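You operate a simulated robot arm through the tools that you are given. There is no shell and no other tool.

Carry out the task below with a simulated robot arm. There is one attempt and no reset: what you move stays moved.

JOB
Gauge film sample R 409, then lay it on the light box and turn the light up high.
Fine: leave the gauge switch on UP and its tray out. Where these are worked on the way, their far stop is far enough and under half their travel is too little: gauge switch.

The check looks at the end state, three seconds after you hand in, the way a careful person would. Anything else that was tipped, shoved, dropped, spilled or broken makes it a failure.

ROBOT AND FRAMES
A 6-joint arm with a two-finger gripper, fixed in place. Base frame: the origin is at the foot of the arm, x ahead of it, y to its left, z up; the work surface is at about z = 760. Units: mm, rad, N and s.
It reaches about 1298 mm from its shoulder. Its first joint turns from -2.601 to 2.601 rad. Payload 1.57 kg.
Tool frame: the origin (TCP) lies between the finger pads and is the grasp point; the fingertips stand 21 mm ahead of it; z points along the fingers, y is the line along which they close. The gripper opens to 70 mm. The gripper's body begins 50 mm behind the TCP.
Orientation is told as [roll, pitch, yaw] about the base's x, y, z axes, in that order, counted from this pose: with the fingers straight down and closing along the base's y, the tool's x points along the base's -x, its y along +y and its z along -z.

CONTROLS
- The arm moves only by the tool servo_tool. Its argument "motion" is a list of rows, each an object of numbers (a shift or turn left out is 0, a gripper value left out holds the last): "dx", "dy", "dz": the shift along the base's x, y, z in units of 40 mm (1.0 is 40 mm); "ax", "ay", "az": the turn, a rotation vector about the base's x, y, z in units of 5 degrees (1.0 is 5 degrees); "grip": the opening, from 0 (shut) to 1 (fully open). In form: [{"dx": .., "dy": .., "dz": .., "ax": .., "ay": .., "az": .., "grip": ..}, ...]. A call has 1 to 20 rows; each row shifts and turns the commanded pose from where the row before left it. A call with a number of a shift or a turn outside -1 to 1 is refused whole. Rows are played at 5 a second. More than 50 mm and 0.15 rad between two rows, or a gripper value outside its range, and nothing of the call is played. Where a pose cannot be reached the arm comes as near as it can. A force on the tool above 40 N (or 10 N above the force at the start of the call, whichever is more), or a blocked arm, ends the call early, and 0.2 s more pass. The fingers move at their own pace and stop on an object; they squeeze with about 30 N. The grip force told is the motor's: it shows also when the fingers shut on nothing. Time passes only in rows, and 0.2 s behind the last, so rows that do not move let the fingers close. It gives the time, the measured TCP pose, the force on the tool (base axes), the opening and the grip force at its end, in the units of the frame above (readings bear some noise), with the torque about the TCP (base axes, N m) and any sound that the robot's microphone picked up, and new pictures: "show" is both (left out), scene, wrist or none.
- Cameras (640 x 400 px; columns grow to the right, rows downward): "scene" is fixed at [392.6, 501, 1519.5]; the picture's right is [-0.62, -0.79, 0.00], its down [-0.57, 0.45, -0.68] and it looks along [0.54, -0.42, -0.73] (base axes); focal length 325 px, centre (320, 200). "wrist" rides on the gripper at [79, 4, -81] in the tool frame; the picture's right is [-0.05, 1.00, 0.00], its down [-0.67, -0.03, -0.75] and it looks along [-0.74, -0.04, 0.67] (tool axes); focal length 256 px, centre (320, 200).
- raise_lower(by): slides the trunk up (or, below 0, down) by that many mm; the arm rides with it, the base frame stays. It gives what a move gives, with no picture.
- locate(camera, pixels): for up to 12 pixels [column, row] of the newest picture of that camera ("zoom" is the newest enlarged one), the place [x, y, z] in the base frame of the surface seen there, good to about 3 mm, but the place of the scene camera against the robot may be out by one fixed shift of up to 18 mm in any direction. No time passes.
- enlarge(camera, box): a new picture of the part [left, top, right, bottom] of that camera's present view, enlarged. No time passes.
- sign_off(): hands the job in; it is judged then, once.

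Leave the gripper open and the arm clear of the work at the hand-in unless told otherwise.

The tools are called after ">>>" by a JSON object that holds its "op" and its "data". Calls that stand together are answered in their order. servo_tool: Moves the arm, as the interface text tells. Its arguments: {"type":"object","properties":{"motion":{"type":"array","items":{"type":"object","properties":{"dx":{"type":"number"},"dy":{"type":"number"},"dz":{"type":"number"},"ax":{"type":"number"},"ay":{"type":"number"},"az":{"type":"number"},"grip":{"type":"number"}}}},"show":{"type":"string","enum":["both","scene","wrist","none"]}},"required":["motion"]} The other tools are called the same way: raise_lower (by) slides the trunk up or down; locate (camera, pixels) gives the place of the surface under pixels of a picture; enlarge (camera, box) takes an enlarged picture of a part of a camera's view; sign_off () hands the job in.

At the start:

```text
time: 0.0
tool_pos: [709.4, -162.0, 1146.9]
orientation: [0.003, 0.0, -0.001]
wrist_force: [0.5, 0.4, -0.3]
torque: [0.02, 0.04, 0.03]
opening: 69.9
grip_force: 0.2
trunk travel left (down, up): [-828.0, 142.0]
```

scene: 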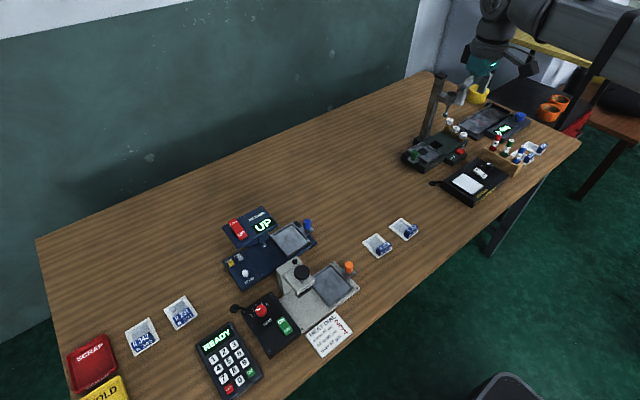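
wrist: 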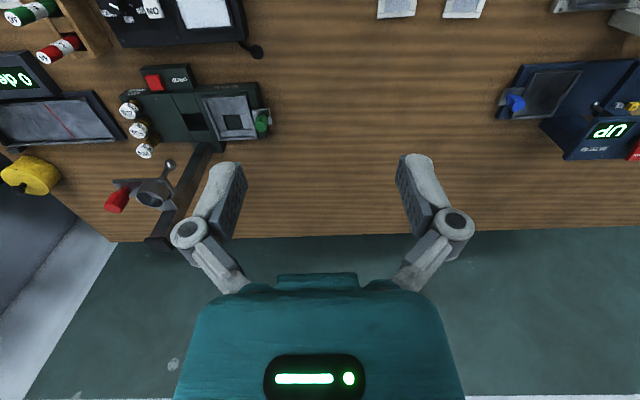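

I see a bench with several devices: a gauge with a screen reading "UP", a grey press-like device, a keypad reading "READY", sample cards and a note. First I enlarge the areas to read labels.

>>> {"op": "enlarge", "data": {"camera": "scene", "box": [200, 190, 360, 290]}}

>>> {"op": "enlarge", "data": {"camera": "scene", "box": [220, 260, 380, 360]}}

>>> {"op": "enlarge", "data": {"camera": "scene", "box": [340, 200, 440, 262]}}

>>> {"op": "enlarge", "data": {"camera": "scene", "box": [60, 280, 220, 380]}}

>>> {"op": "enlarge", "data": {"camera": "scene", "box": [400, 70, 560, 170]}}

>>> {"op": "enlarge", "data": {"camera": "scene", "box": [400, 130, 560, 230]}}

```text
4.00 times, centred on (280, 240) of scene
```

zoom: 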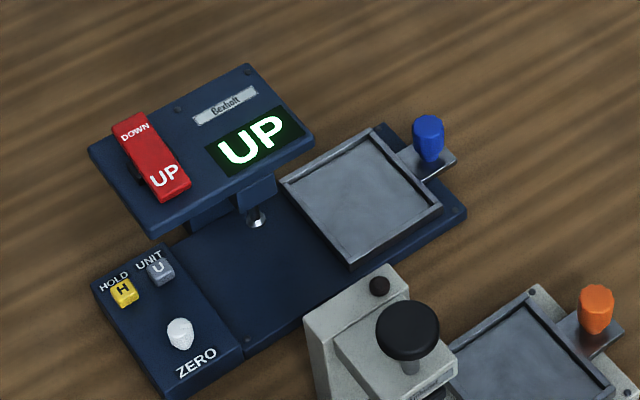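

```text
4.00 times, centred on (300, 310) of scene
```

zoom: 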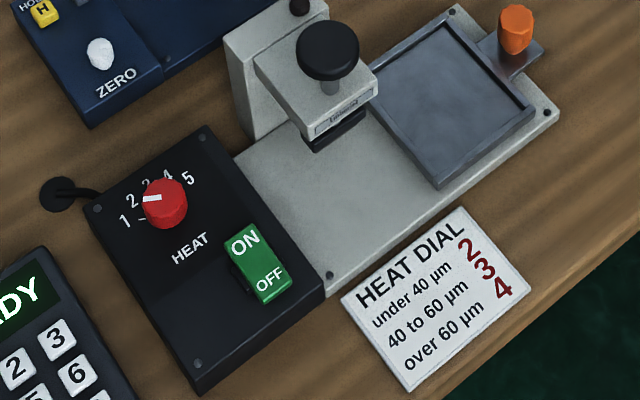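

```text
6.40 times, centred on (390, 231) of scene
```

zoom: 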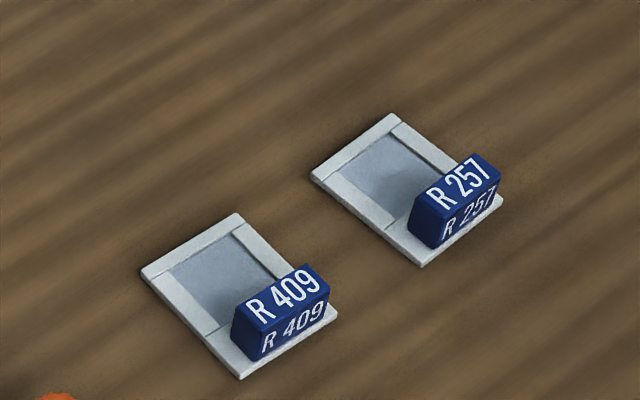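

```text
4.00 times, centred on (140, 330) of scene
```

zoom: 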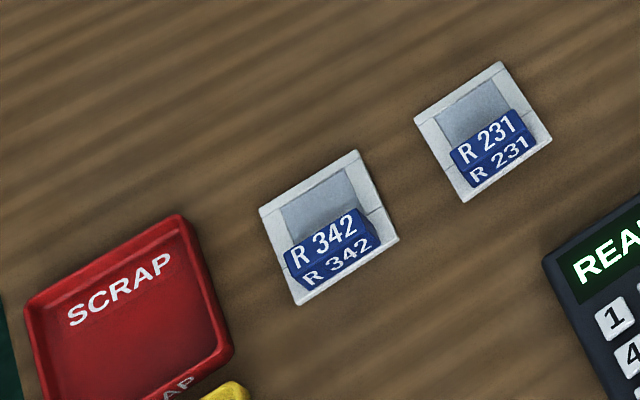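

```text
4.00 times, centred on (480, 120) of scene
```

zoom: 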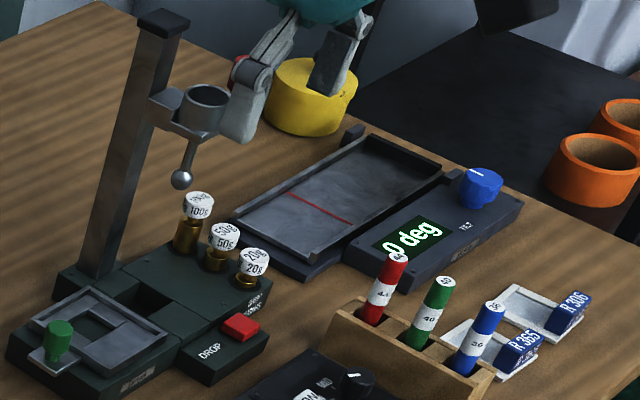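

```text
4.00 times, centred on (480, 180) of scene
```

zoom: 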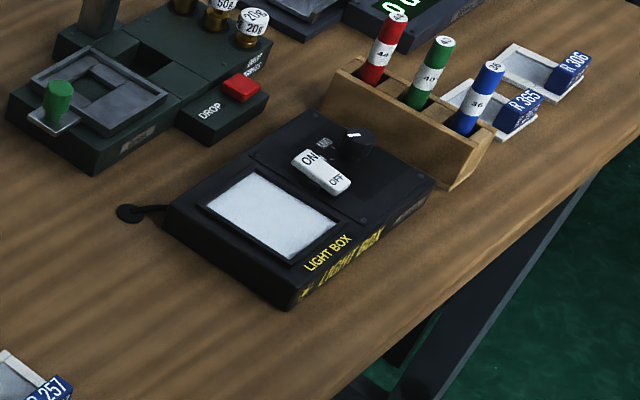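

Film R 409 lies at about (377,246) in the scene; the gauge is the blue "Bexholt" device with a DOWN/UP rocker and a tray with a blue knob; the light box is at (470,183). I locate key points in the scene and enlarge the light box further.

>>> {"op": "locate", "data": {"camera": "scene", "pixels": [[377, 246], [382, 250], [404, 229], [235, 228], [262, 225], [292, 238], [307, 225], [246, 272], [466, 184], [480, 172], [489, 166], [300, 290]]}}

>>> {"op": "enlarge", "data": {"camera": "scene", "box": [430, 150, 520, 206]}}

>>> {"op": "enlarge", "data": {"camera": "wrist", "box": [480, 0, 640, 180]}}

>>> {"op": "enlarge", "data": {"camera": "wrist", "box": [60, 0, 280, 140]}}

```text
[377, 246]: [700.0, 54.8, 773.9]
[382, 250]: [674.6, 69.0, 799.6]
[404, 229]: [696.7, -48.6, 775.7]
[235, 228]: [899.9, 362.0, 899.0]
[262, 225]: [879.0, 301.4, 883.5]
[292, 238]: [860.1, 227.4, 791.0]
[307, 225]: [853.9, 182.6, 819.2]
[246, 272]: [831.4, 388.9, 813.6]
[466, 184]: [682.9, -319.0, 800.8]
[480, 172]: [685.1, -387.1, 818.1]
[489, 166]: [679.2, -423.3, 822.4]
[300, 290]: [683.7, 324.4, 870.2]
```

```text
7.11 times, centred on (475, 178) of scene
```

zoom: 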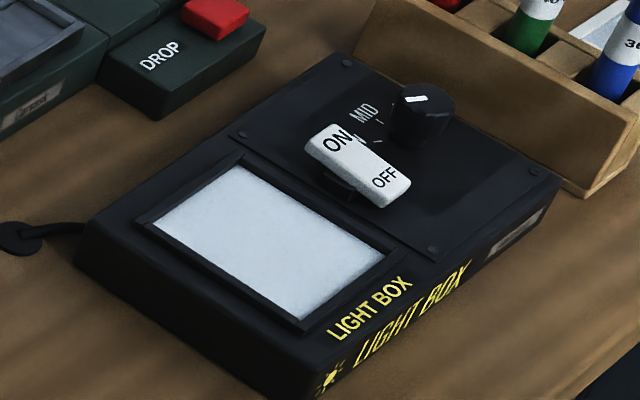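

```text
2.22 times, centred on (560, 90) of wrist
```

zoom: 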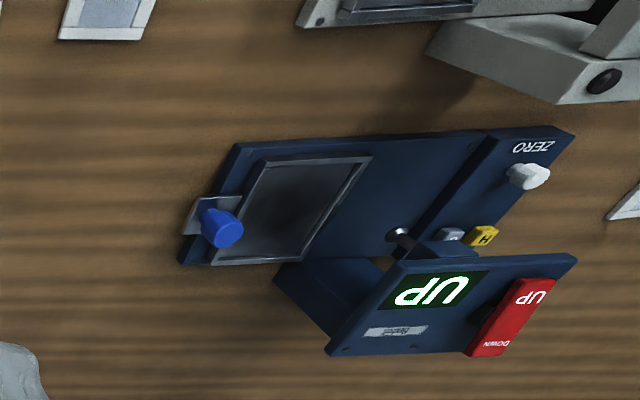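

```text
2.86 times, centred on (170, 70) of wrist
```

zoom: 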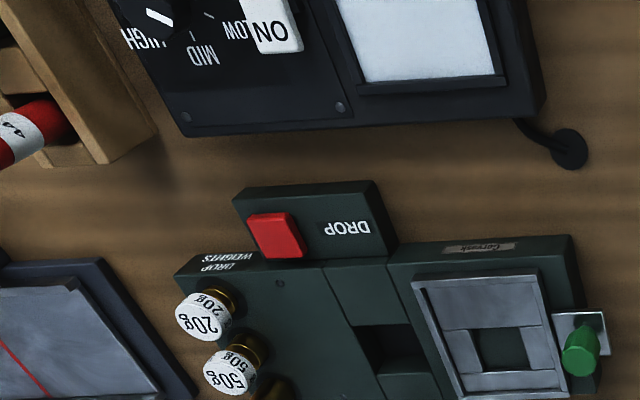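

The tag of R 409 is at about (675,69,800), with up to 18 mm scene error. The tool is at (709,-162,1147). I'll move to above the film at about z=950 for an accurate wrist view.

>>> {"op": "servo_tool", "data": {"motion": [{"dx": -0.175, "dy": 0.79, "dz": -0.7}, {"dx": -0.175, "dy": 0.79, "dz": -0.7}, {"dx": -0.175, "dy": 0.79, "dz": -0.7}, {"dx": -0.175, "dy": 0.79, "dz": -0.7}, {"dx": -0.175, "dy": 0.79, "dz": -0.7}, {"dx": -0.175, "dy": 0.79, "dz": -0.7}, {"dx": -0.175, "dy": 0.79, "dz": -0.7}, {}], "show": "both"}}

```text
time: 1.8
tool_pos: [658.7, 58.5, 1146.8]
orientation: [0.005, -0.001, 0.001]
wrist_force: [-0.4, -0.4, 1.1]
torque: [-0.01, 0.0, -0.04]
opening: 69.8
grip_force: 0.0
out of reach, approached as far as the arm can: row 1, 2, 3, 4, 5, 6, 7
trunk travel left (down, up): [-828.0, 142.0]
```

scene: 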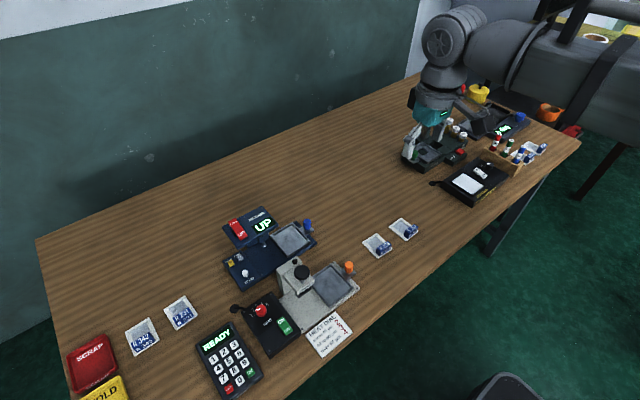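
wrist: 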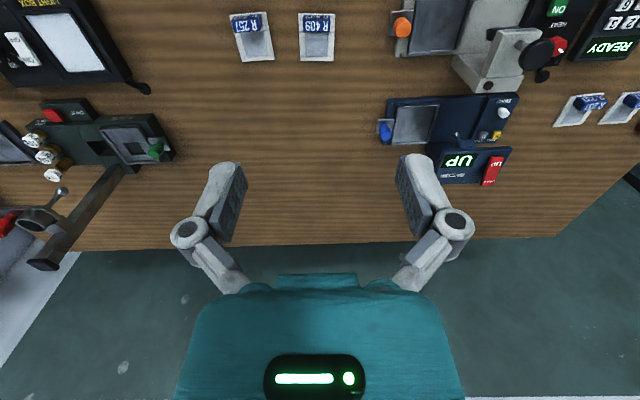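

The downward part was out of reach with the trunk this high (z stayed 1147). R 409 is straight below, at wrist pixel (317,37). I lower the trunk by 200 mm.

>>> {"op": "raise_lower", "data": {"by": -200}}

```text
time: 4.0
tool_pos: [658.0, 58.3, 946.6]
orientation: [0.003, -0.002, 0.0]
wrist_force: [0.2, -0.6, -0.1]
torque: [0.04, 0.02, 0.0]
opening: 70.2
grip_force: 0.1
trunk travel left (down, up): [-628.0, 342.0]
```

The tool is now at z=947. I play an idle row to get new pictures.

>>> {"op": "servo_tool", "data": {"motion": [{}], "show": "both"}}

```text
time: 4.4
tool_pos: [658.2, 59.0, 947.1]
orientation: [0.003, -0.003, 0.0]
wrist_force: [-0.6, 0.2, -0.6]
torque: [0.0, 0.01, -0.03]
opening: 70.0
grip_force: 0.1
trunk travel left (down, up): [-628.0, 342.0]
```

scene: 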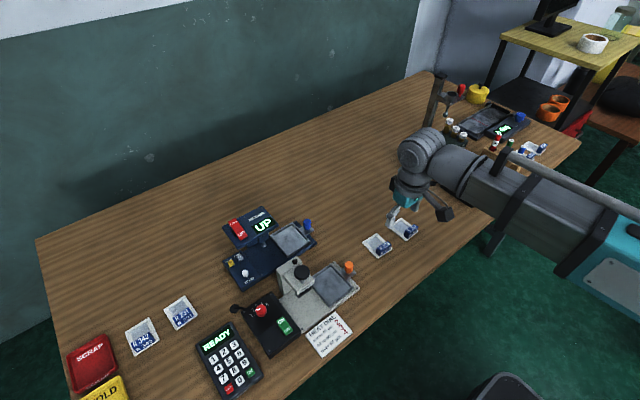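
wrist: 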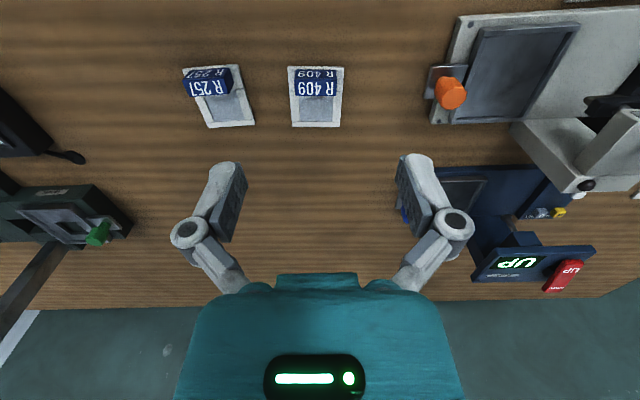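

R 409 is clear at wrist (316,95). I enlarge it and the gauge area and locate points.

>>> {"op": "enlarge", "data": {"camera": "wrist", "box": [264, 50, 376, 140]}}

>>> {"op": "locate", "data": {"camera": "wrist", "pixels": [[289, 68], [344, 68], [292, 126], [339, 126], [297, 75], [337, 75], [297, 94], [335, 94], [316, 88], [316, 110], [316, 74], [316, 122]]}}

>>> {"op": "enlarge", "data": {"camera": "wrist", "box": [390, 150, 640, 310]}}

```text
4.44 times, centred on (320, 95) of wrist
```

zoom: 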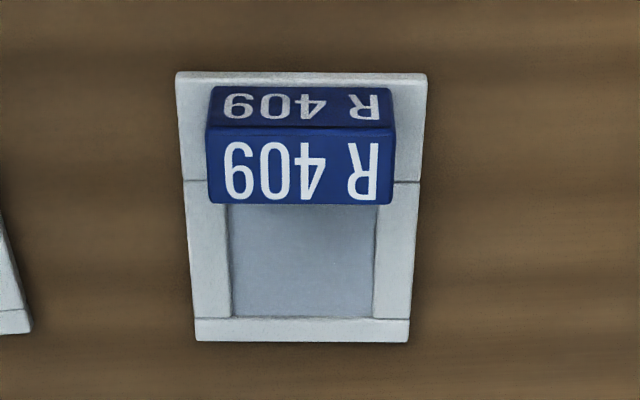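

```text
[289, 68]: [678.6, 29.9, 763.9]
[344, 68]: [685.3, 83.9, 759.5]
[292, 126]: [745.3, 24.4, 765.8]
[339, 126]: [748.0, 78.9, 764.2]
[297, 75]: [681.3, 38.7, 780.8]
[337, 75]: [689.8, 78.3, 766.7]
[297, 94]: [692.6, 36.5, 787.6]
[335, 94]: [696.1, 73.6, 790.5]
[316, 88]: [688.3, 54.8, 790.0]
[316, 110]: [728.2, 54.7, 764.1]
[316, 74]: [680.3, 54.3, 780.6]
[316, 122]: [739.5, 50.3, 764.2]
```

```text
2.50 times, centred on (515, 230) of wrist
```

zoom: 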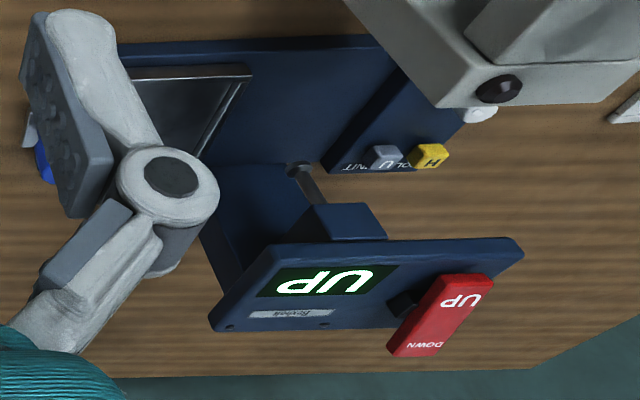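

The frame of R 409 lies about x 679–748, y 24–84, with its blue tag (top z≈790) at the near side. I locate gauge and film points in the scene to work out the scene camera's shift and the gauge geometry.

>>> {"op": "locate", "data": {"camera": "scene", "pixels": [[377, 233.5], [392, 248.5], [377.5, 258.5], [362.5, 242], [261.5, 206.5], [278.5, 225], [239, 249], [222.5, 228], [293, 222], [309.5, 241], [287.5, 256], [271, 235]]}}

>>> {"op": "locate", "data": {"camera": "wrist", "pixels": [[309, 79], [309, 81], [309, 95], [309, 97], [298, 85], [334, 85], [519, 262], [563, 275], [475, 279], [525, 206], [480, 255], [592, 250]]}}

>>> {"op": "enlarge", "data": {"camera": "scene", "box": [215, 195, 325, 265]}}

```text
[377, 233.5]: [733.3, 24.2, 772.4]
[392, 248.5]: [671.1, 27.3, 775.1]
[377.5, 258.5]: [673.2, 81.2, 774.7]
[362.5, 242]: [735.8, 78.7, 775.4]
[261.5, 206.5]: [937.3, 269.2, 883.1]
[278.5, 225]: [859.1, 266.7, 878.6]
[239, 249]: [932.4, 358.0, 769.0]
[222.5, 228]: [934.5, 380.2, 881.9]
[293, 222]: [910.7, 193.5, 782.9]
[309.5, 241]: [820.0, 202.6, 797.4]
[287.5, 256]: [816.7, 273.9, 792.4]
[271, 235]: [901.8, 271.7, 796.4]
```

```text
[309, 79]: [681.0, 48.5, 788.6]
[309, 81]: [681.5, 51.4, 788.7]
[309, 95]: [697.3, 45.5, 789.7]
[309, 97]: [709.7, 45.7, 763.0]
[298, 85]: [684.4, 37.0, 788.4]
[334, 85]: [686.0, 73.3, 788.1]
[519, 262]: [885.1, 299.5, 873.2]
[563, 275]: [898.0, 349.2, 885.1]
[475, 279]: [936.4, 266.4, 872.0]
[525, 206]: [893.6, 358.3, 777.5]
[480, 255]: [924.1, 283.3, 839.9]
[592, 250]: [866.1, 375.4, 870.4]
```

```text
5.71 times, centred on (270, 230) of scene
```

zoom: 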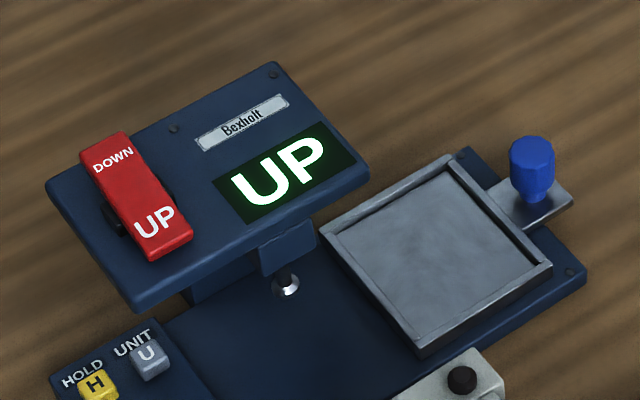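

The scene camera reads about (-10,-1,+11) mm off. Wrist locate puts the tag at x 681–697, y 35–75, top z 789. I move the tool over the tag centre (689, 54.5) and test going down part of the way with the fingers open along y.

>>> {"op": "servo_tool", "data": {"motion": [{"dx": 0.39, "dy": -0.06, "dz": 0}, {"dx": 0.39, "dy": -0.06, "dz": 0}, {"dz": -0.75}, {"dz": -0.75}, {}], "show": "wrist"}}

```text
time: 5.6
tool_pos: [690.4, 53.2, 946.4]
orientation: [0.005, -0.003, 0.0]
wrist_force: [-0.3, 0.1, -0.2]
torque: [0.01, -0.02, 0.02]
opening: 70.1
grip_force: 0.1
out of reach, approached as far as the arm can: row 3, 4
trunk travel left (down, up): [-628.0, 342.0]
```

wrist: 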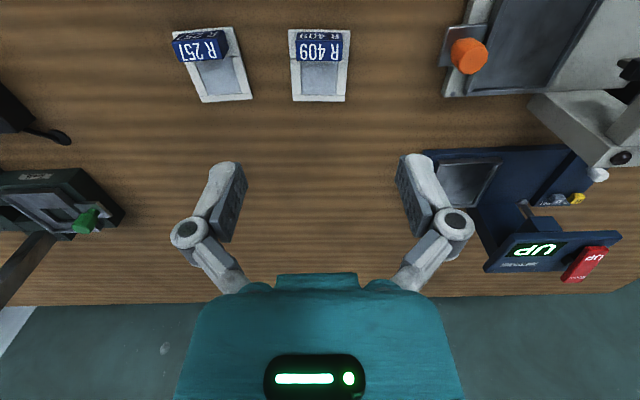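

The arm itself cannot go lower at this trunk height, so I give it headroom: raise the tool 120 mm with the arm, then lower the trunk.

>>> {"op": "servo_tool", "data": {"motion": [{"dz": 0.8}, {"dz": 0.8}, {"dz": 0.8}, {"dz": 0.8}, {}], "show": "scene"}}

```text
time: 6.8
tool_pos: [689.3, 53.5, 946.8]
orientation: [0.003, -0.003, 0.0]
wrist_force: [0.0, 0.4, 0.0]
torque: [0.02, 0.04, -0.01]
opening: 69.9
grip_force: 0.1
out of reach, approached as far as the arm can: row 1, 2, 3, 4
trunk travel left (down, up): [-628.0, 342.0]
```

scene: 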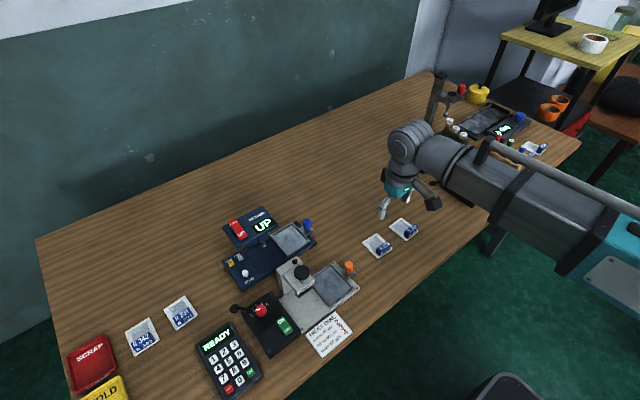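

The arm cannot move up either: height apparently comes only from the trunk slide. Before going down I re-locate the tag in the last wrist view (tag at about (320,47)).

>>> {"op": "locate", "data": {"camera": "wrist", "pixels": [[299, 50], [340, 50], [320, 44], [320, 50], [320, 56], [320, 60], [320, 36]]}}

>>> {"op": "enlarge", "data": {"camera": "wrist", "box": [270, 15, 370, 115]}}

```text
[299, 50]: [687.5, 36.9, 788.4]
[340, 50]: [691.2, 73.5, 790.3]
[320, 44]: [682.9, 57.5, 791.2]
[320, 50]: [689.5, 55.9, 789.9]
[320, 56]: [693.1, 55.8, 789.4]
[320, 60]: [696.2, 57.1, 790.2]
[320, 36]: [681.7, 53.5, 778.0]
```

```text
4.00 times, centred on (320, 65) of wrist
```

zoom: 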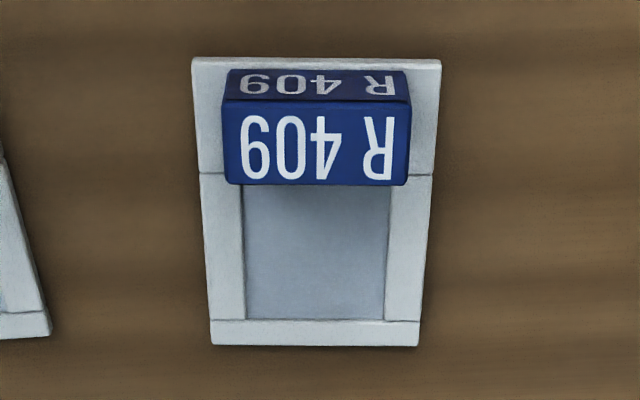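

Tag top centre is (689.5, 55, 790). I nudge +1.5 mm in y, and lower the trunk 150 mm so the fingertips (21 mm below TCP) end at about z=776, well above the frame (764).

>>> {"op": "servo_tool", "data": {"motion": [{"dy": 0.04}, {}], "show": "none"}}

>>> {"op": "raise_lower", "data": {"by": -100}}

>>> {"op": "servo_tool", "data": {"motion": [{}], "show": "both"}}

```text
time: 7.4
tool_pos: [690.2, 55.8, 947.8]
orientation: [0.004, -0.002, 0.0]
wrist_force: [-0.5, -0.9, -0.3]
torque: [-0.01, -0.01, -0.01]
opening: 70.0
grip_force: 0.1
trunk travel left (down, up): [-628.0, 342.0]
```

```text
time: 8.7
tool_pos: [690.9, 55.3, 845.5]
orientation: [0.004, -0.001, 0.0]
wrist_force: [-0.1, 0.0, 0.2]
torque: [-0.03, 0.02, -0.02]
opening: 70.1
grip_force: 0.0
trunk travel left (down, up): [-528.0, 442.0]
```

```text
time: 9.1
tool_pos: [689.8, 54.8, 847.2]
orientation: [0.003, -0.003, -0.001]
wrist_force: [0.3, -0.4, 0.5]
torque: [0.0, 0.0, -0.02]
opening: 69.9
grip_force: 0.1
trunk travel left (down, up): [-528.0, 442.0]
```

scene: 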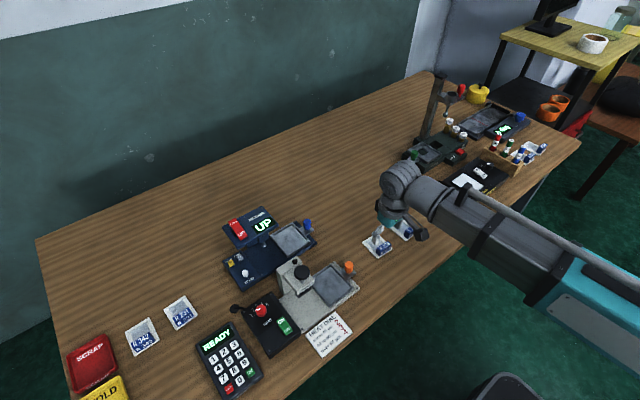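
wrist: 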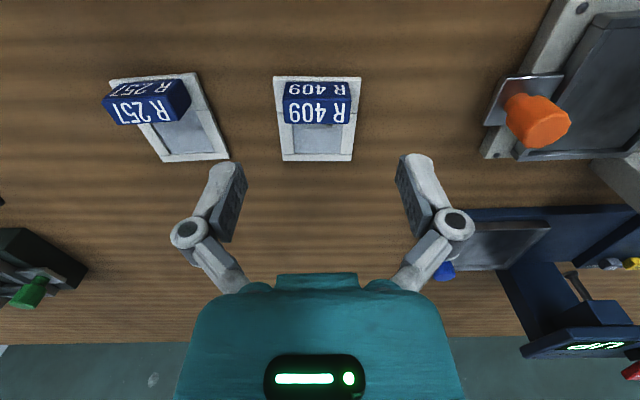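

The tag is at (317,105), the fingers are on both sides of it. A check of the tag's position before going down the last 52 mm.

>>> {"op": "locate", "data": {"camera": "wrist", "pixels": [[287, 110], [346, 110], [317, 100], [317, 112], [317, 122], [317, 150], [277, 80], [358, 80]]}}

```text
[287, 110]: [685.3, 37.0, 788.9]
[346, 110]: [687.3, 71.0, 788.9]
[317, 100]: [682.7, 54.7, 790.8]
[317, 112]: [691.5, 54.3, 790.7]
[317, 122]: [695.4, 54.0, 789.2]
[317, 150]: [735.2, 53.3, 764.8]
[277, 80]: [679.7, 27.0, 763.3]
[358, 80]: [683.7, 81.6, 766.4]
```

Consistent: tag centre about (689, 54.3). The tool is at (690, 55). I lower 52 mm to z≈795.

>>> {"op": "raise_lower", "data": {"by": -52}}

>>> {"op": "servo_tool", "data": {"motion": [{}], "show": "wrist"}}

```text
time: 10.0
tool_pos: [689.6, 55.2, 795.4]
orientation: [0.003, -0.002, 0.0]
wrist_force: [0.2, -0.1, 0.6]
torque: [0.01, 0.01, -0.01]
opening: 70.2
grip_force: 0.0
trunk travel left (down, up): [-476.0, 494.0]
```

```text
time: 10.4
tool_pos: [690.2, 54.6, 794.3]
orientation: [0.004, -0.002, 0.0]
wrist_force: [-0.4, 0.1, 0.2]
torque: [0.0, -0.02, -0.03]
opening: 70.1
grip_force: 0.2
trunk travel left (down, up): [-476.0, 494.0]
```

wrist: 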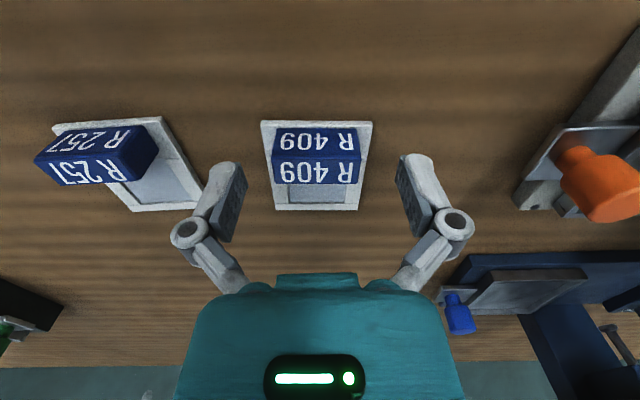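

The fingers straddle the tag. I close the gripper.

>>> {"op": "servo_tool", "data": {"motion": [{"grip": 0.3}, {"grip": 0.3}, {"grip": 0.3}, {"grip": 0.3}, {"grip": 0.3}], "show": "wrist"}}

```text
time: 11.6
tool_pos: [690.6, 55.2, 796.3]
orientation: [0.005, -0.003, 0.0]
wrist_force: [1.1, 0.4, 7.9]
torque: [-0.03, -0.07, -0.07]
opening: 39.3
grip_force: 30.3
trunk travel left (down, up): [-476.0, 494.0]
```

wrist: 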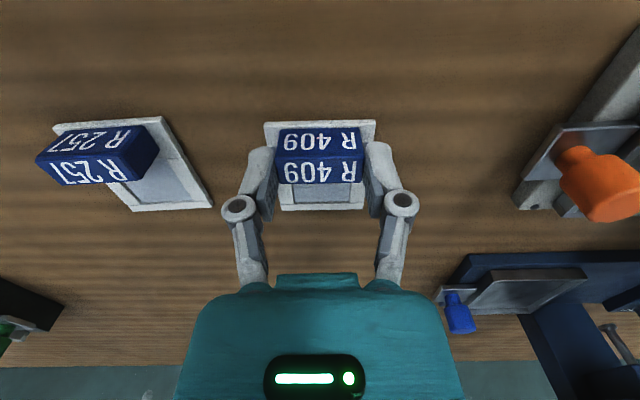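

Gripped (39.3 mm, 30 N). I lift by 150 mm and look.

>>> {"op": "raise_lower", "data": {"by": 150}}

>>> {"op": "servo_tool", "data": {"motion": [{}], "show": "both"}}

```text
time: 13.4
tool_pos: [690.2, 55.0, 944.4]
orientation: [0.003, -0.001, 0.001]
wrist_force: [0.6, -0.2, -0.6]
torque: [0.0, -0.02, 0.02]
opening: 21.0
grip_force: 0.1
trunk travel left (down, up): [-626.0, 344.0]
```

```text
time: 13.8
tool_pos: [690.9, 55.0, 944.0]
orientation: [0.004, 0.0, 0.0]
wrist_force: [0.4, 0.0, 0.6]
torque: [-0.01, 0.01, -0.05]
opening: 21.0
grip_force: 0.2
trunk travel left (down, up): [-626.0, 344.0]
```

scene: 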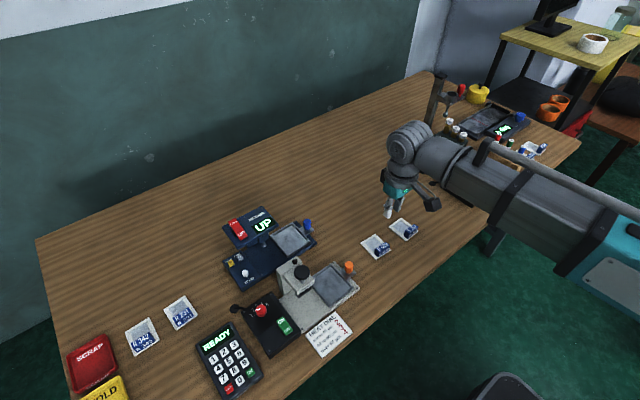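
wrist: 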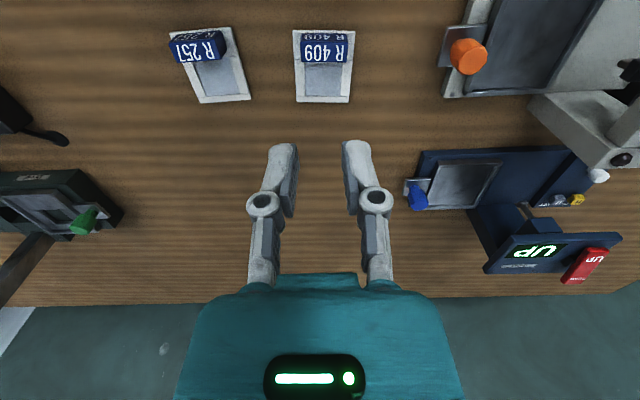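

The film slipped out of the fingers (opening fell to 21) and lies where it was, apparently only nudged. I need a deeper grip. I check where it is now.

>>> {"op": "enlarge", "data": {"camera": "wrist", "box": [270, 15, 370, 115]}}

>>> {"op": "locate", "data": {"camera": "wrist", "pixels": [[303, 50], [346, 50], [324, 44], [324, 50], [324, 57], [297, 32], [352, 32], [299, 100], [348, 100]]}}

```text
4.00 times, centred on (320, 65) of wrist
```

zoom: 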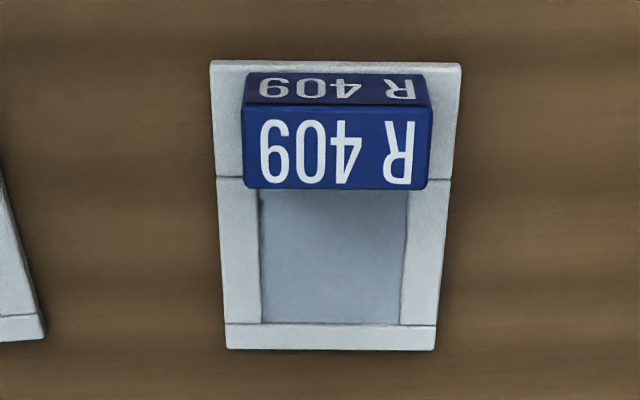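

```text
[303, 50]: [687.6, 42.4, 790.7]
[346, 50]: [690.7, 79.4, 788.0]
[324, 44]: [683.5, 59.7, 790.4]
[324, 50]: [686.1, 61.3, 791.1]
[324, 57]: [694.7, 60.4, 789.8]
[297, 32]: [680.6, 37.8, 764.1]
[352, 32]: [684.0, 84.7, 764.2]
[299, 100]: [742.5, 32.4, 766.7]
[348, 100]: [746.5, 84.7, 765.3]
```

The film shifted about 5 mm to +y; tag centre is now (689, 60.5). I open, shift +5.5 mm in y and go down deeper this time (TCP z≈788, fingertips ≈767).

>>> {"op": "servo_tool", "data": {"motion": [{"dy": 0.14, "grip": 1}, {"grip": 1}, {"grip": 1}, {"grip": 1}], "show": "none"}}

>>> {"op": "raise_lower", "data": {"by": -140}}

>>> {"op": "servo_tool", "data": {"motion": [{}], "show": "wrist"}}

```text
time: 14.8
tool_pos: [691.1, 61.7, 945.2]
orientation: [0.005, 0.0, 0.001]
wrist_force: [-1.1, 0.4, 0.2]
torque: [0.02, 0.06, -0.01]
opening: 70.2
grip_force: 0.1
trunk travel left (down, up): [-626.0, 344.0]
```

```text
time: 16.4
tool_pos: [690.3, 60.3, 804.7]
orientation: [0.004, -0.003, -0.001]
wrist_force: [-0.1, -0.3, 1.0]
torque: [-0.01, 0.0, -0.03]
opening: 70.2
grip_force: 0.0
trunk travel left (down, up): [-486.0, 484.0]
```

```text
time: 16.9
tool_pos: [690.6, 60.2, 804.4]
orientation: [0.003, -0.003, 0.001]
wrist_force: [-0.2, 0.5, 0.0]
torque: [-0.01, -0.04, -0.01]
opening: 70.0
grip_force: 0.2
trunk travel left (down, up): [-486.0, 484.0]
```

wrist: 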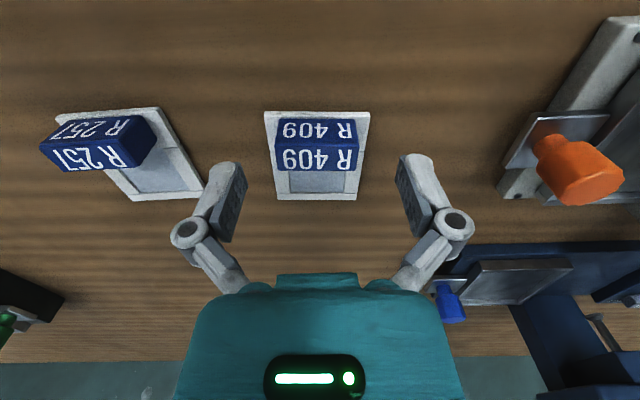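

Well centred. Lower 15 mm to z≈789 and then close.

>>> {"op": "raise_lower", "data": {"by": -15}}

>>> {"op": "servo_tool", "data": {"motion": [{"grip": 0.4}, {"grip": 0.4}, {"grip": 0.4}, {"grip": 0.4}, {"grip": 0.4}], "show": "wrist"}}

```text
time: 17.5
tool_pos: [689.3, 60.6, 789.7]
orientation: [0.002, -0.001, 0.0]
wrist_force: [0.5, -0.4, -1.2]
torque: [0.0, 0.02, -0.01]
opening: 70.0
grip_force: 0.1
trunk travel left (down, up): [-471.0, 499.0]
```

```text
time: 18.7
tool_pos: [690.1, 61.0, 790.3]
orientation: [0.003, -0.002, 0.0]
wrist_force: [0.8, -0.1, 5.9]
torque: [-0.02, -0.02, -0.06]
opening: 39.3
grip_force: 30.6
trunk travel left (down, up): [-471.0, 499.0]
```

wrist: 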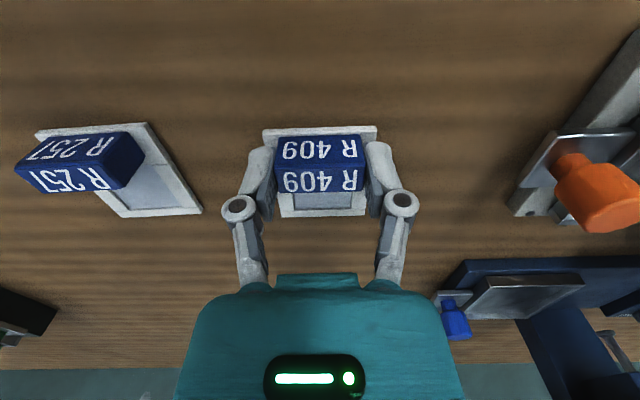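

Closed at 39.3 mm, 30.6 N. I raise just 10 mm and check the opening and picture.

>>> {"op": "raise_lower", "data": {"by": 8}}

>>> {"op": "servo_tool", "data": {"motion": [{}], "show": "wrist"}}

```text
time: 19.2
tool_pos: [689.9, 60.3, 797.3]
orientation: [0.004, -0.001, 0.001]
wrist_force: [0.2, -0.8, 0.3]
torque: [-0.04, 0.0, 0.02]
opening: 38.9
grip_force: 29.7
trunk travel left (down, up): [-479.0, 491.0]
```

```text
time: 19.6
tool_pos: [690.2, 60.9, 798.1]
orientation: [0.004, -0.001, -0.001]
wrist_force: [-0.8, -1.0, -0.5]
torque: [0.0, -0.02, -0.01]
opening: 38.9
grip_force: 30.4
trunk travel left (down, up): [-479.0, 491.0]
```

wrist: 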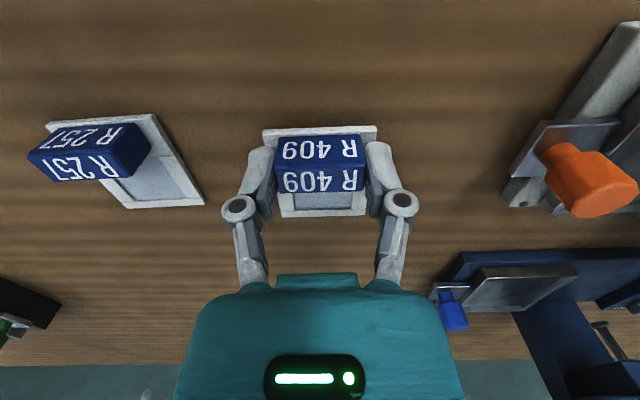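

The film stayed with the gripper (same place in the picture while the background moved). I raise further in small steps.

>>> {"op": "raise_lower", "data": {"by": 25}}

>>> {"op": "raise_lower", "data": {"by": 40}}

>>> {"op": "servo_tool", "data": {"motion": [{}], "show": "wrist"}}

```text
time: 20.4
tool_pos: [689.9, 61.4, 823.5]
orientation: [0.004, -0.002, -0.001]
wrist_force: [0.1, 0.1, -1.2]
torque: [0.01, 0.04, 0.02]
opening: 38.9
grip_force: 30.8
trunk travel left (down, up): [-504.0, 466.0]
```

```text
time: 21.2
tool_pos: [690.6, 60.3, 863.5]
orientation: [0.004, -0.002, 0.001]
wrist_force: [-0.6, 0.0, -0.4]
torque: [-0.01, 0.0, -0.04]
opening: 38.8
grip_force: 30.0
trunk travel left (down, up): [-544.0, 426.0]
```

```text
time: 21.6
tool_pos: [689.3, 60.1, 862.6]
orientation: [0.004, -0.003, -0.001]
wrist_force: [-0.2, -0.6, -1.1]
torque: [0.02, -0.04, 0.01]
opening: 38.8
grip_force: 29.9
trunk travel left (down, up): [-544.0, 426.0]
```

wrist: 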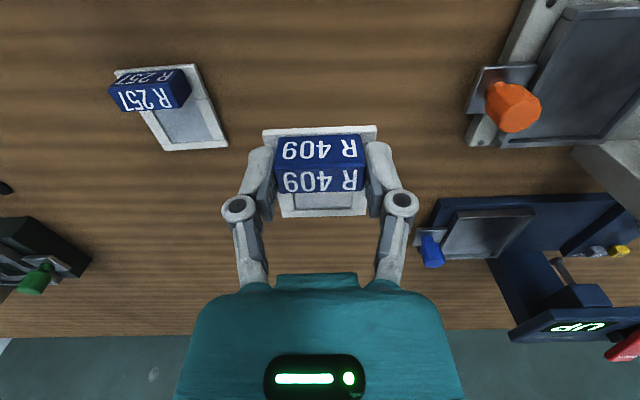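

Held firmly. I raise to about z=933 and view the gauge.

>>> {"op": "raise_lower", "data": {"by": 70}}

>>> {"op": "servo_tool", "data": {"motion": [{}], "show": "wrist"}}

>>> {"op": "enlarge", "data": {"camera": "wrist", "box": [390, 120, 640, 300]}}

```text
time: 22.7
tool_pos: [690.0, 60.2, 932.2]
orientation: [0.004, -0.002, 0.001]
wrist_force: [-0.5, 0.5, 0.4]
torque: [0.06, 0.01, 0.0]
opening: 38.9
grip_force: 29.8
trunk travel left (down, up): [-614.0, 356.0]
```

```text
time: 23.1
tool_pos: [690.3, 60.8, 932.6]
orientation: [0.005, -0.001, 0.0]
wrist_force: [1.3, -0.3, -0.2]
torque: [0.01, -0.01, 0.01]
opening: 38.8
grip_force: 29.7
trunk travel left (down, up): [-614.0, 356.0]
```

wrist: 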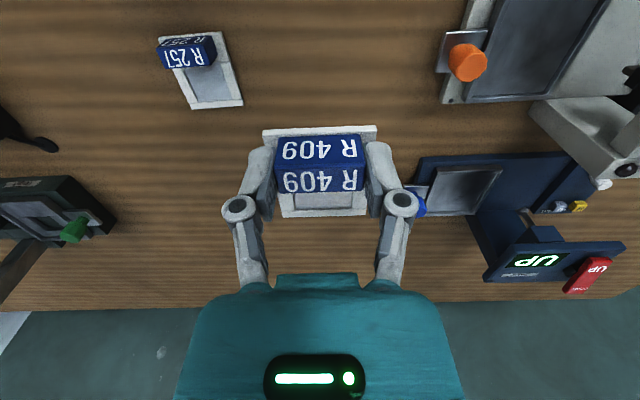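

```text
2.22 times, centred on (515, 210) of wrist
```

zoom: 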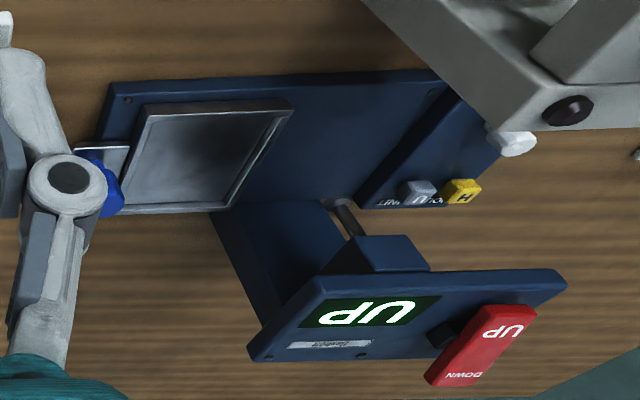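

The tray is clear in this zoom. I locate its rim, floor and the base, foot and head edges.

>>> {"op": "locate", "data": {"camera": "zoom", "pixels": [[150, 106], [288, 103], [224, 206], [130, 210], [155, 118], [270, 112], [215, 195], [140, 200], [190, 155], [338, 205], [355, 235], [250, 355]]}}

>>> {"op": "locate", "data": {"camera": "zoom", "pixels": [[320, 278], [555, 270], [435, 380], [530, 310], [505, 330], [465, 370], [110, 85], [432, 72], [390, 250], [395, 268], [112, 185], [270, 230]]}}

```text
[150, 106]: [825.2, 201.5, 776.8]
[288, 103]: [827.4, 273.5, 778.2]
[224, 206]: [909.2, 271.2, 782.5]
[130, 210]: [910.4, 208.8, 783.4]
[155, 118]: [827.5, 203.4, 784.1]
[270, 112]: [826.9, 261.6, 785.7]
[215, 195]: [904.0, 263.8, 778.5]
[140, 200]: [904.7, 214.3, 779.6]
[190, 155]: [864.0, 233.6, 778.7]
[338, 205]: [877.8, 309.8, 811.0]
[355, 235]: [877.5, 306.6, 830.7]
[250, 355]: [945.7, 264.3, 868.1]
```

```text
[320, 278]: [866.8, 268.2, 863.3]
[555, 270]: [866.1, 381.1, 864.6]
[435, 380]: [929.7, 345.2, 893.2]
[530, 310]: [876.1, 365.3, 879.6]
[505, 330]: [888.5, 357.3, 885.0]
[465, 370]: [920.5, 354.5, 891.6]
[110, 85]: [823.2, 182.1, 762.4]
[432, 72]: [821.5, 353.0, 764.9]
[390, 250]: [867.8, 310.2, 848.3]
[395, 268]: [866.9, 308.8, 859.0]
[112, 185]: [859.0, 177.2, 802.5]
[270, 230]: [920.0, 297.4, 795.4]
```

Tray: floor z≈779, rim ≈785, x 826–911, y 201–273; foot at about (881,309). I check the held film's corners and the grey press's tall parts (to be sure the wrist camera and hand clear them).

>>> {"op": "locate", "data": {"camera": "wrist", "pixels": [[268, 134], [372, 130], [287, 212], [362, 209], [320, 150], [320, 180], [281, 180], [358, 178], [532, 105], [625, 170], [600, 120], [467, 62]]}}

>>> {"op": "locate", "data": {"camera": "scene", "pixels": [[302, 271], [300, 281], [293, 262], [282, 272], [312, 280], [301, 293], [277, 264], [349, 266]]}}

```text
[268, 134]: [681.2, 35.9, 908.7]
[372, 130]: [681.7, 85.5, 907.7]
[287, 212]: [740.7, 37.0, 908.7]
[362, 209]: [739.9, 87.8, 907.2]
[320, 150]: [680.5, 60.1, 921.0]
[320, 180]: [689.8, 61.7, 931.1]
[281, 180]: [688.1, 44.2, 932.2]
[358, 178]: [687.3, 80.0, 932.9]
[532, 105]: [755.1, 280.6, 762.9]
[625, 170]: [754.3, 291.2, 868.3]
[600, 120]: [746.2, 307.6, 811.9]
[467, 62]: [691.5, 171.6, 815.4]
```

```text
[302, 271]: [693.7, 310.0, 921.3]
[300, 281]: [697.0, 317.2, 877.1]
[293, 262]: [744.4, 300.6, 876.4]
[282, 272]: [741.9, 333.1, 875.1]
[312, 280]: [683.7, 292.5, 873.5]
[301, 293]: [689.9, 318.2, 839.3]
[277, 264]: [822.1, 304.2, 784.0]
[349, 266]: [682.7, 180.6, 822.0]
```

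The held film is square to the base axes, frame top 24 mm below TCP, frame centre 22 mm ahead of TCP in x. I move above the tray: TCP to (846, 236) at this height, slowly.

>>> {"op": "servo_tool", "data": {"motion": [{"dx": 0.39, "dy": 0.438}, {"dx": 0.39, "dy": 0.438}, {"dx": 0.39, "dy": 0.438}, {"dx": 0.39, "dy": 0.438}, {"dx": 0.39, "dy": 0.438}, {"dx": 0.39, "dy": 0.438}, {"dx": 0.39, "dy": 0.438}, {"dx": 0.39, "dy": 0.438}, {"dx": 0.39, "dy": 0.438}, {"dx": 0.39, "dy": 0.438}, {}], "show": "both"}}

```text
time: 25.5
tool_pos: [845.9, 235.0, 931.2]
orientation: [0.004, -0.003, -0.001]
wrist_force: [-0.1, 0.4, -0.6]
torque: [0.01, 0.0, 0.04]
opening: 38.9
grip_force: 30.1
trunk travel left (down, up): [-614.0, 356.0]
```

scene: 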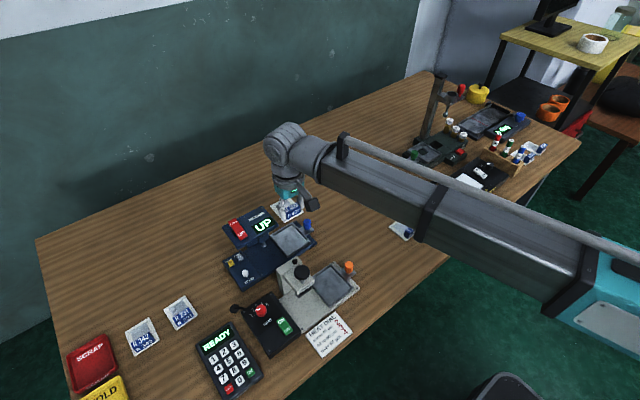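
wrist: 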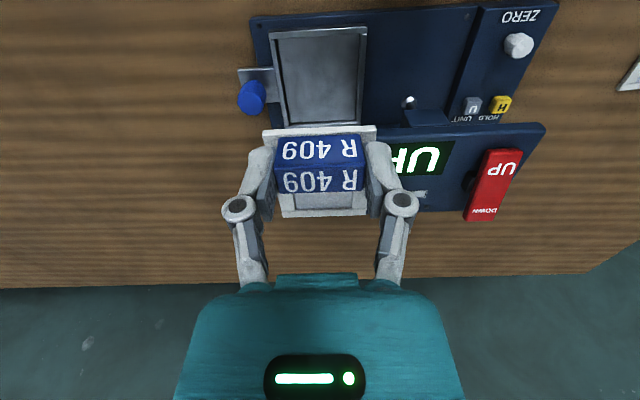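

I see the tray at (318,80), the foot (410,102), the buttons and the rocker. I enlarge and locate from this nearer view.

>>> {"op": "enlarge", "data": {"camera": "wrist", "box": [220, 0, 560, 230]}}

>>> {"op": "locate", "data": {"camera": "wrist", "pixels": [[273, 34], [364, 29], [280, 40], [357, 36], [292, 120], [354, 118], [320, 80], [287, 120], [360, 110], [252, 97], [409, 102], [268, 75]]}}

>>> {"op": "locate", "data": {"camera": "scene", "pixels": [[300, 175], [330, 180], [400, 205], [430, 235], [520, 270], [345, 200], [290, 175], [420, 185]]}}

```text
1.74 times, centred on (390, 115) of wrist
```

zoom: 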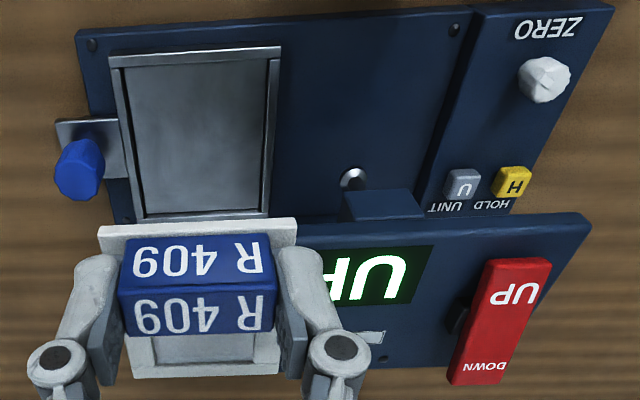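

```text
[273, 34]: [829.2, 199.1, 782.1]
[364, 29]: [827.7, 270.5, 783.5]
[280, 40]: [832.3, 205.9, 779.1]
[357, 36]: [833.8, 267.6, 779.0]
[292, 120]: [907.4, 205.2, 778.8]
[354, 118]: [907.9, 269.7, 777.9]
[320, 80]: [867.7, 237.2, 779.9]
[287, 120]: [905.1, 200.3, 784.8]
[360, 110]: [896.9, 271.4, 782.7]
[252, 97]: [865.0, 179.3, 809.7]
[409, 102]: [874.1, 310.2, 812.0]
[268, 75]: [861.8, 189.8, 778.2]
```

```text
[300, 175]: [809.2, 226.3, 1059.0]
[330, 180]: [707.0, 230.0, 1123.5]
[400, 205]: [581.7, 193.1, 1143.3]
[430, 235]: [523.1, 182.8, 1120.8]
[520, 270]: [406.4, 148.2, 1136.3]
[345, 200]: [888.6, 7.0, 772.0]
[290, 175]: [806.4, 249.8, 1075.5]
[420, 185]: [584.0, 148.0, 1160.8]
```

Tray inner: x 832–908, y 205–268, floor 779. The head's edge (y≈266) is very near, so I'll descend at y≈226 (12 mm clear of the head), then shift under at low height. First the shift to (848, 226), then lower 105.

>>> {"op": "servo_tool", "data": {"motion": [{"dx": 0.05, "dy": -0.225}, {}], "show": "none"}}

>>> {"op": "raise_lower", "data": {"by": -50}}

>>> {"op": "servo_tool", "data": {"motion": [{}], "show": "both"}}

```text
time: 26.1
tool_pos: [846.9, 226.7, 933.1]
orientation: [0.003, -0.002, 0.001]
wrist_force: [0.0, -1.2, -0.8]
torque: [0.02, -0.02, 0.01]
opening: 39.0
grip_force: 29.9
trunk travel left (down, up): [-614.0, 356.0]
```

```text
time: 27.0
tool_pos: [847.2, 226.5, 882.0]
orientation: [0.004, -0.002, 0.0]
wrist_force: [-0.2, -0.6, -0.4]
torque: [0.0, -0.05, -0.02]
opening: 38.9
grip_force: 29.7
trunk travel left (down, up): [-564.0, 406.0]
```

```text
time: 27.4
tool_pos: [848.5, 226.2, 882.9]
orientation: [0.002, -0.003, 0.002]
wrist_force: [-0.2, -0.1, 0.2]
torque: [0.01, 0.0, 0.01]
opening: 39.2
grip_force: 30.4
trunk travel left (down, up): [-564.0, 406.0]
```

scene: 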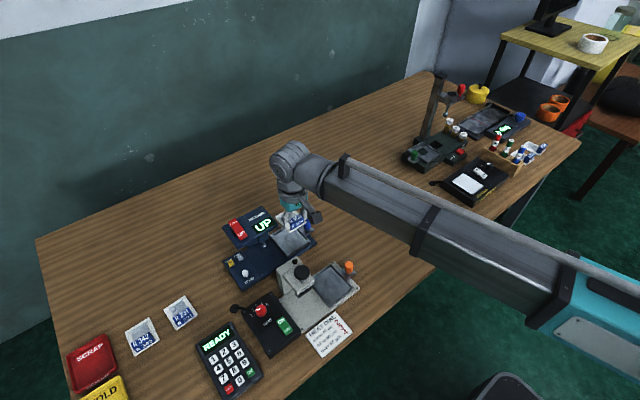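
wrist: 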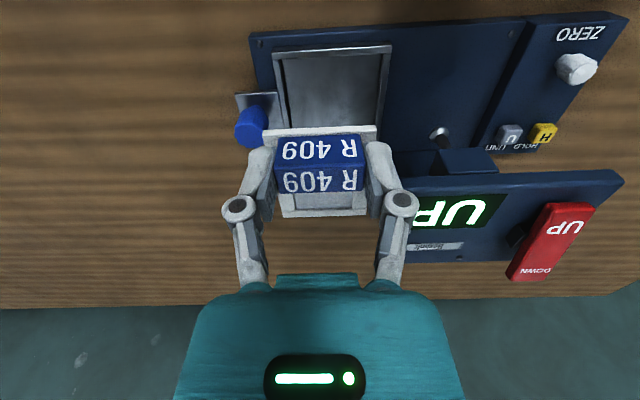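

The film sits in front of the tray, clear of the head on its right. I lower another 60 mm (film bottom then about 792, below the head, above the tray rim).

>>> {"op": "raise_lower", "data": {"by": -30}}

>>> {"op": "raise_lower", "data": {"by": -31}}

>>> {"op": "servo_tool", "data": {"motion": [{}], "show": "both"}}

```text
time: 28.1
tool_pos: [849.1, 226.8, 852.2]
orientation: [0.004, -0.003, -0.001]
wrist_force: [-0.7, -0.7, 0.1]
torque: [0.01, 0.02, 0.03]
opening: 39.0
grip_force: 30.3
trunk travel left (down, up): [-534.0, 436.0]
```

```text
time: 28.9
tool_pos: [847.4, 226.4, 822.4]
orientation: [0.005, -0.002, 0.0]
wrist_force: [0.3, -0.3, -0.3]
torque: [0.01, 0.02, 0.0]
opening: 38.7
grip_force: 30.2
trunk travel left (down, up): [-503.0, 467.0]
```

```text
time: 29.3
tool_pos: [846.0, 226.9, 821.1]
orientation: [0.004, -0.002, 0.0]
wrist_force: [0.6, 0.7, 0.1]
torque: [0.0, 0.01, 0.0]
opening: 38.8
grip_force: 30.2
trunk travel left (down, up): [-503.0, 467.0]
```

scene: 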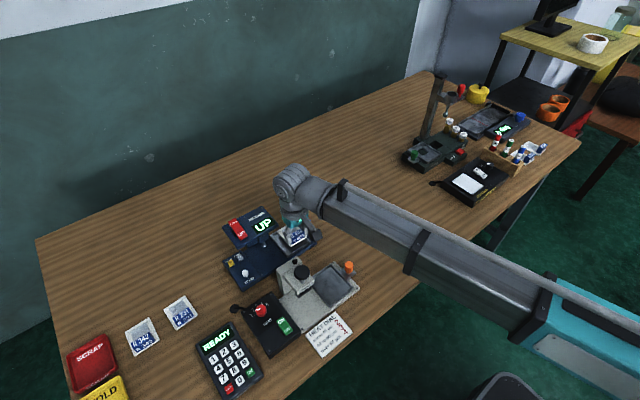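
wrist: 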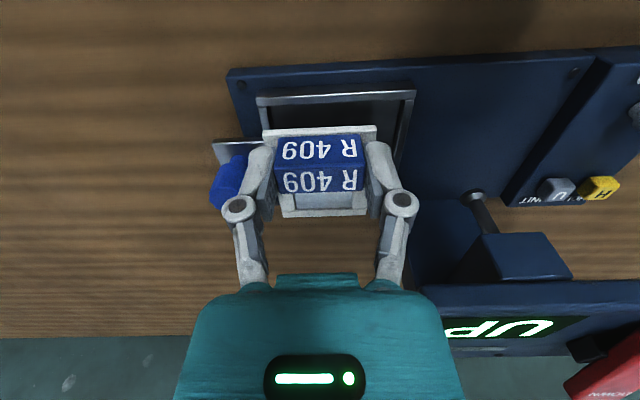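

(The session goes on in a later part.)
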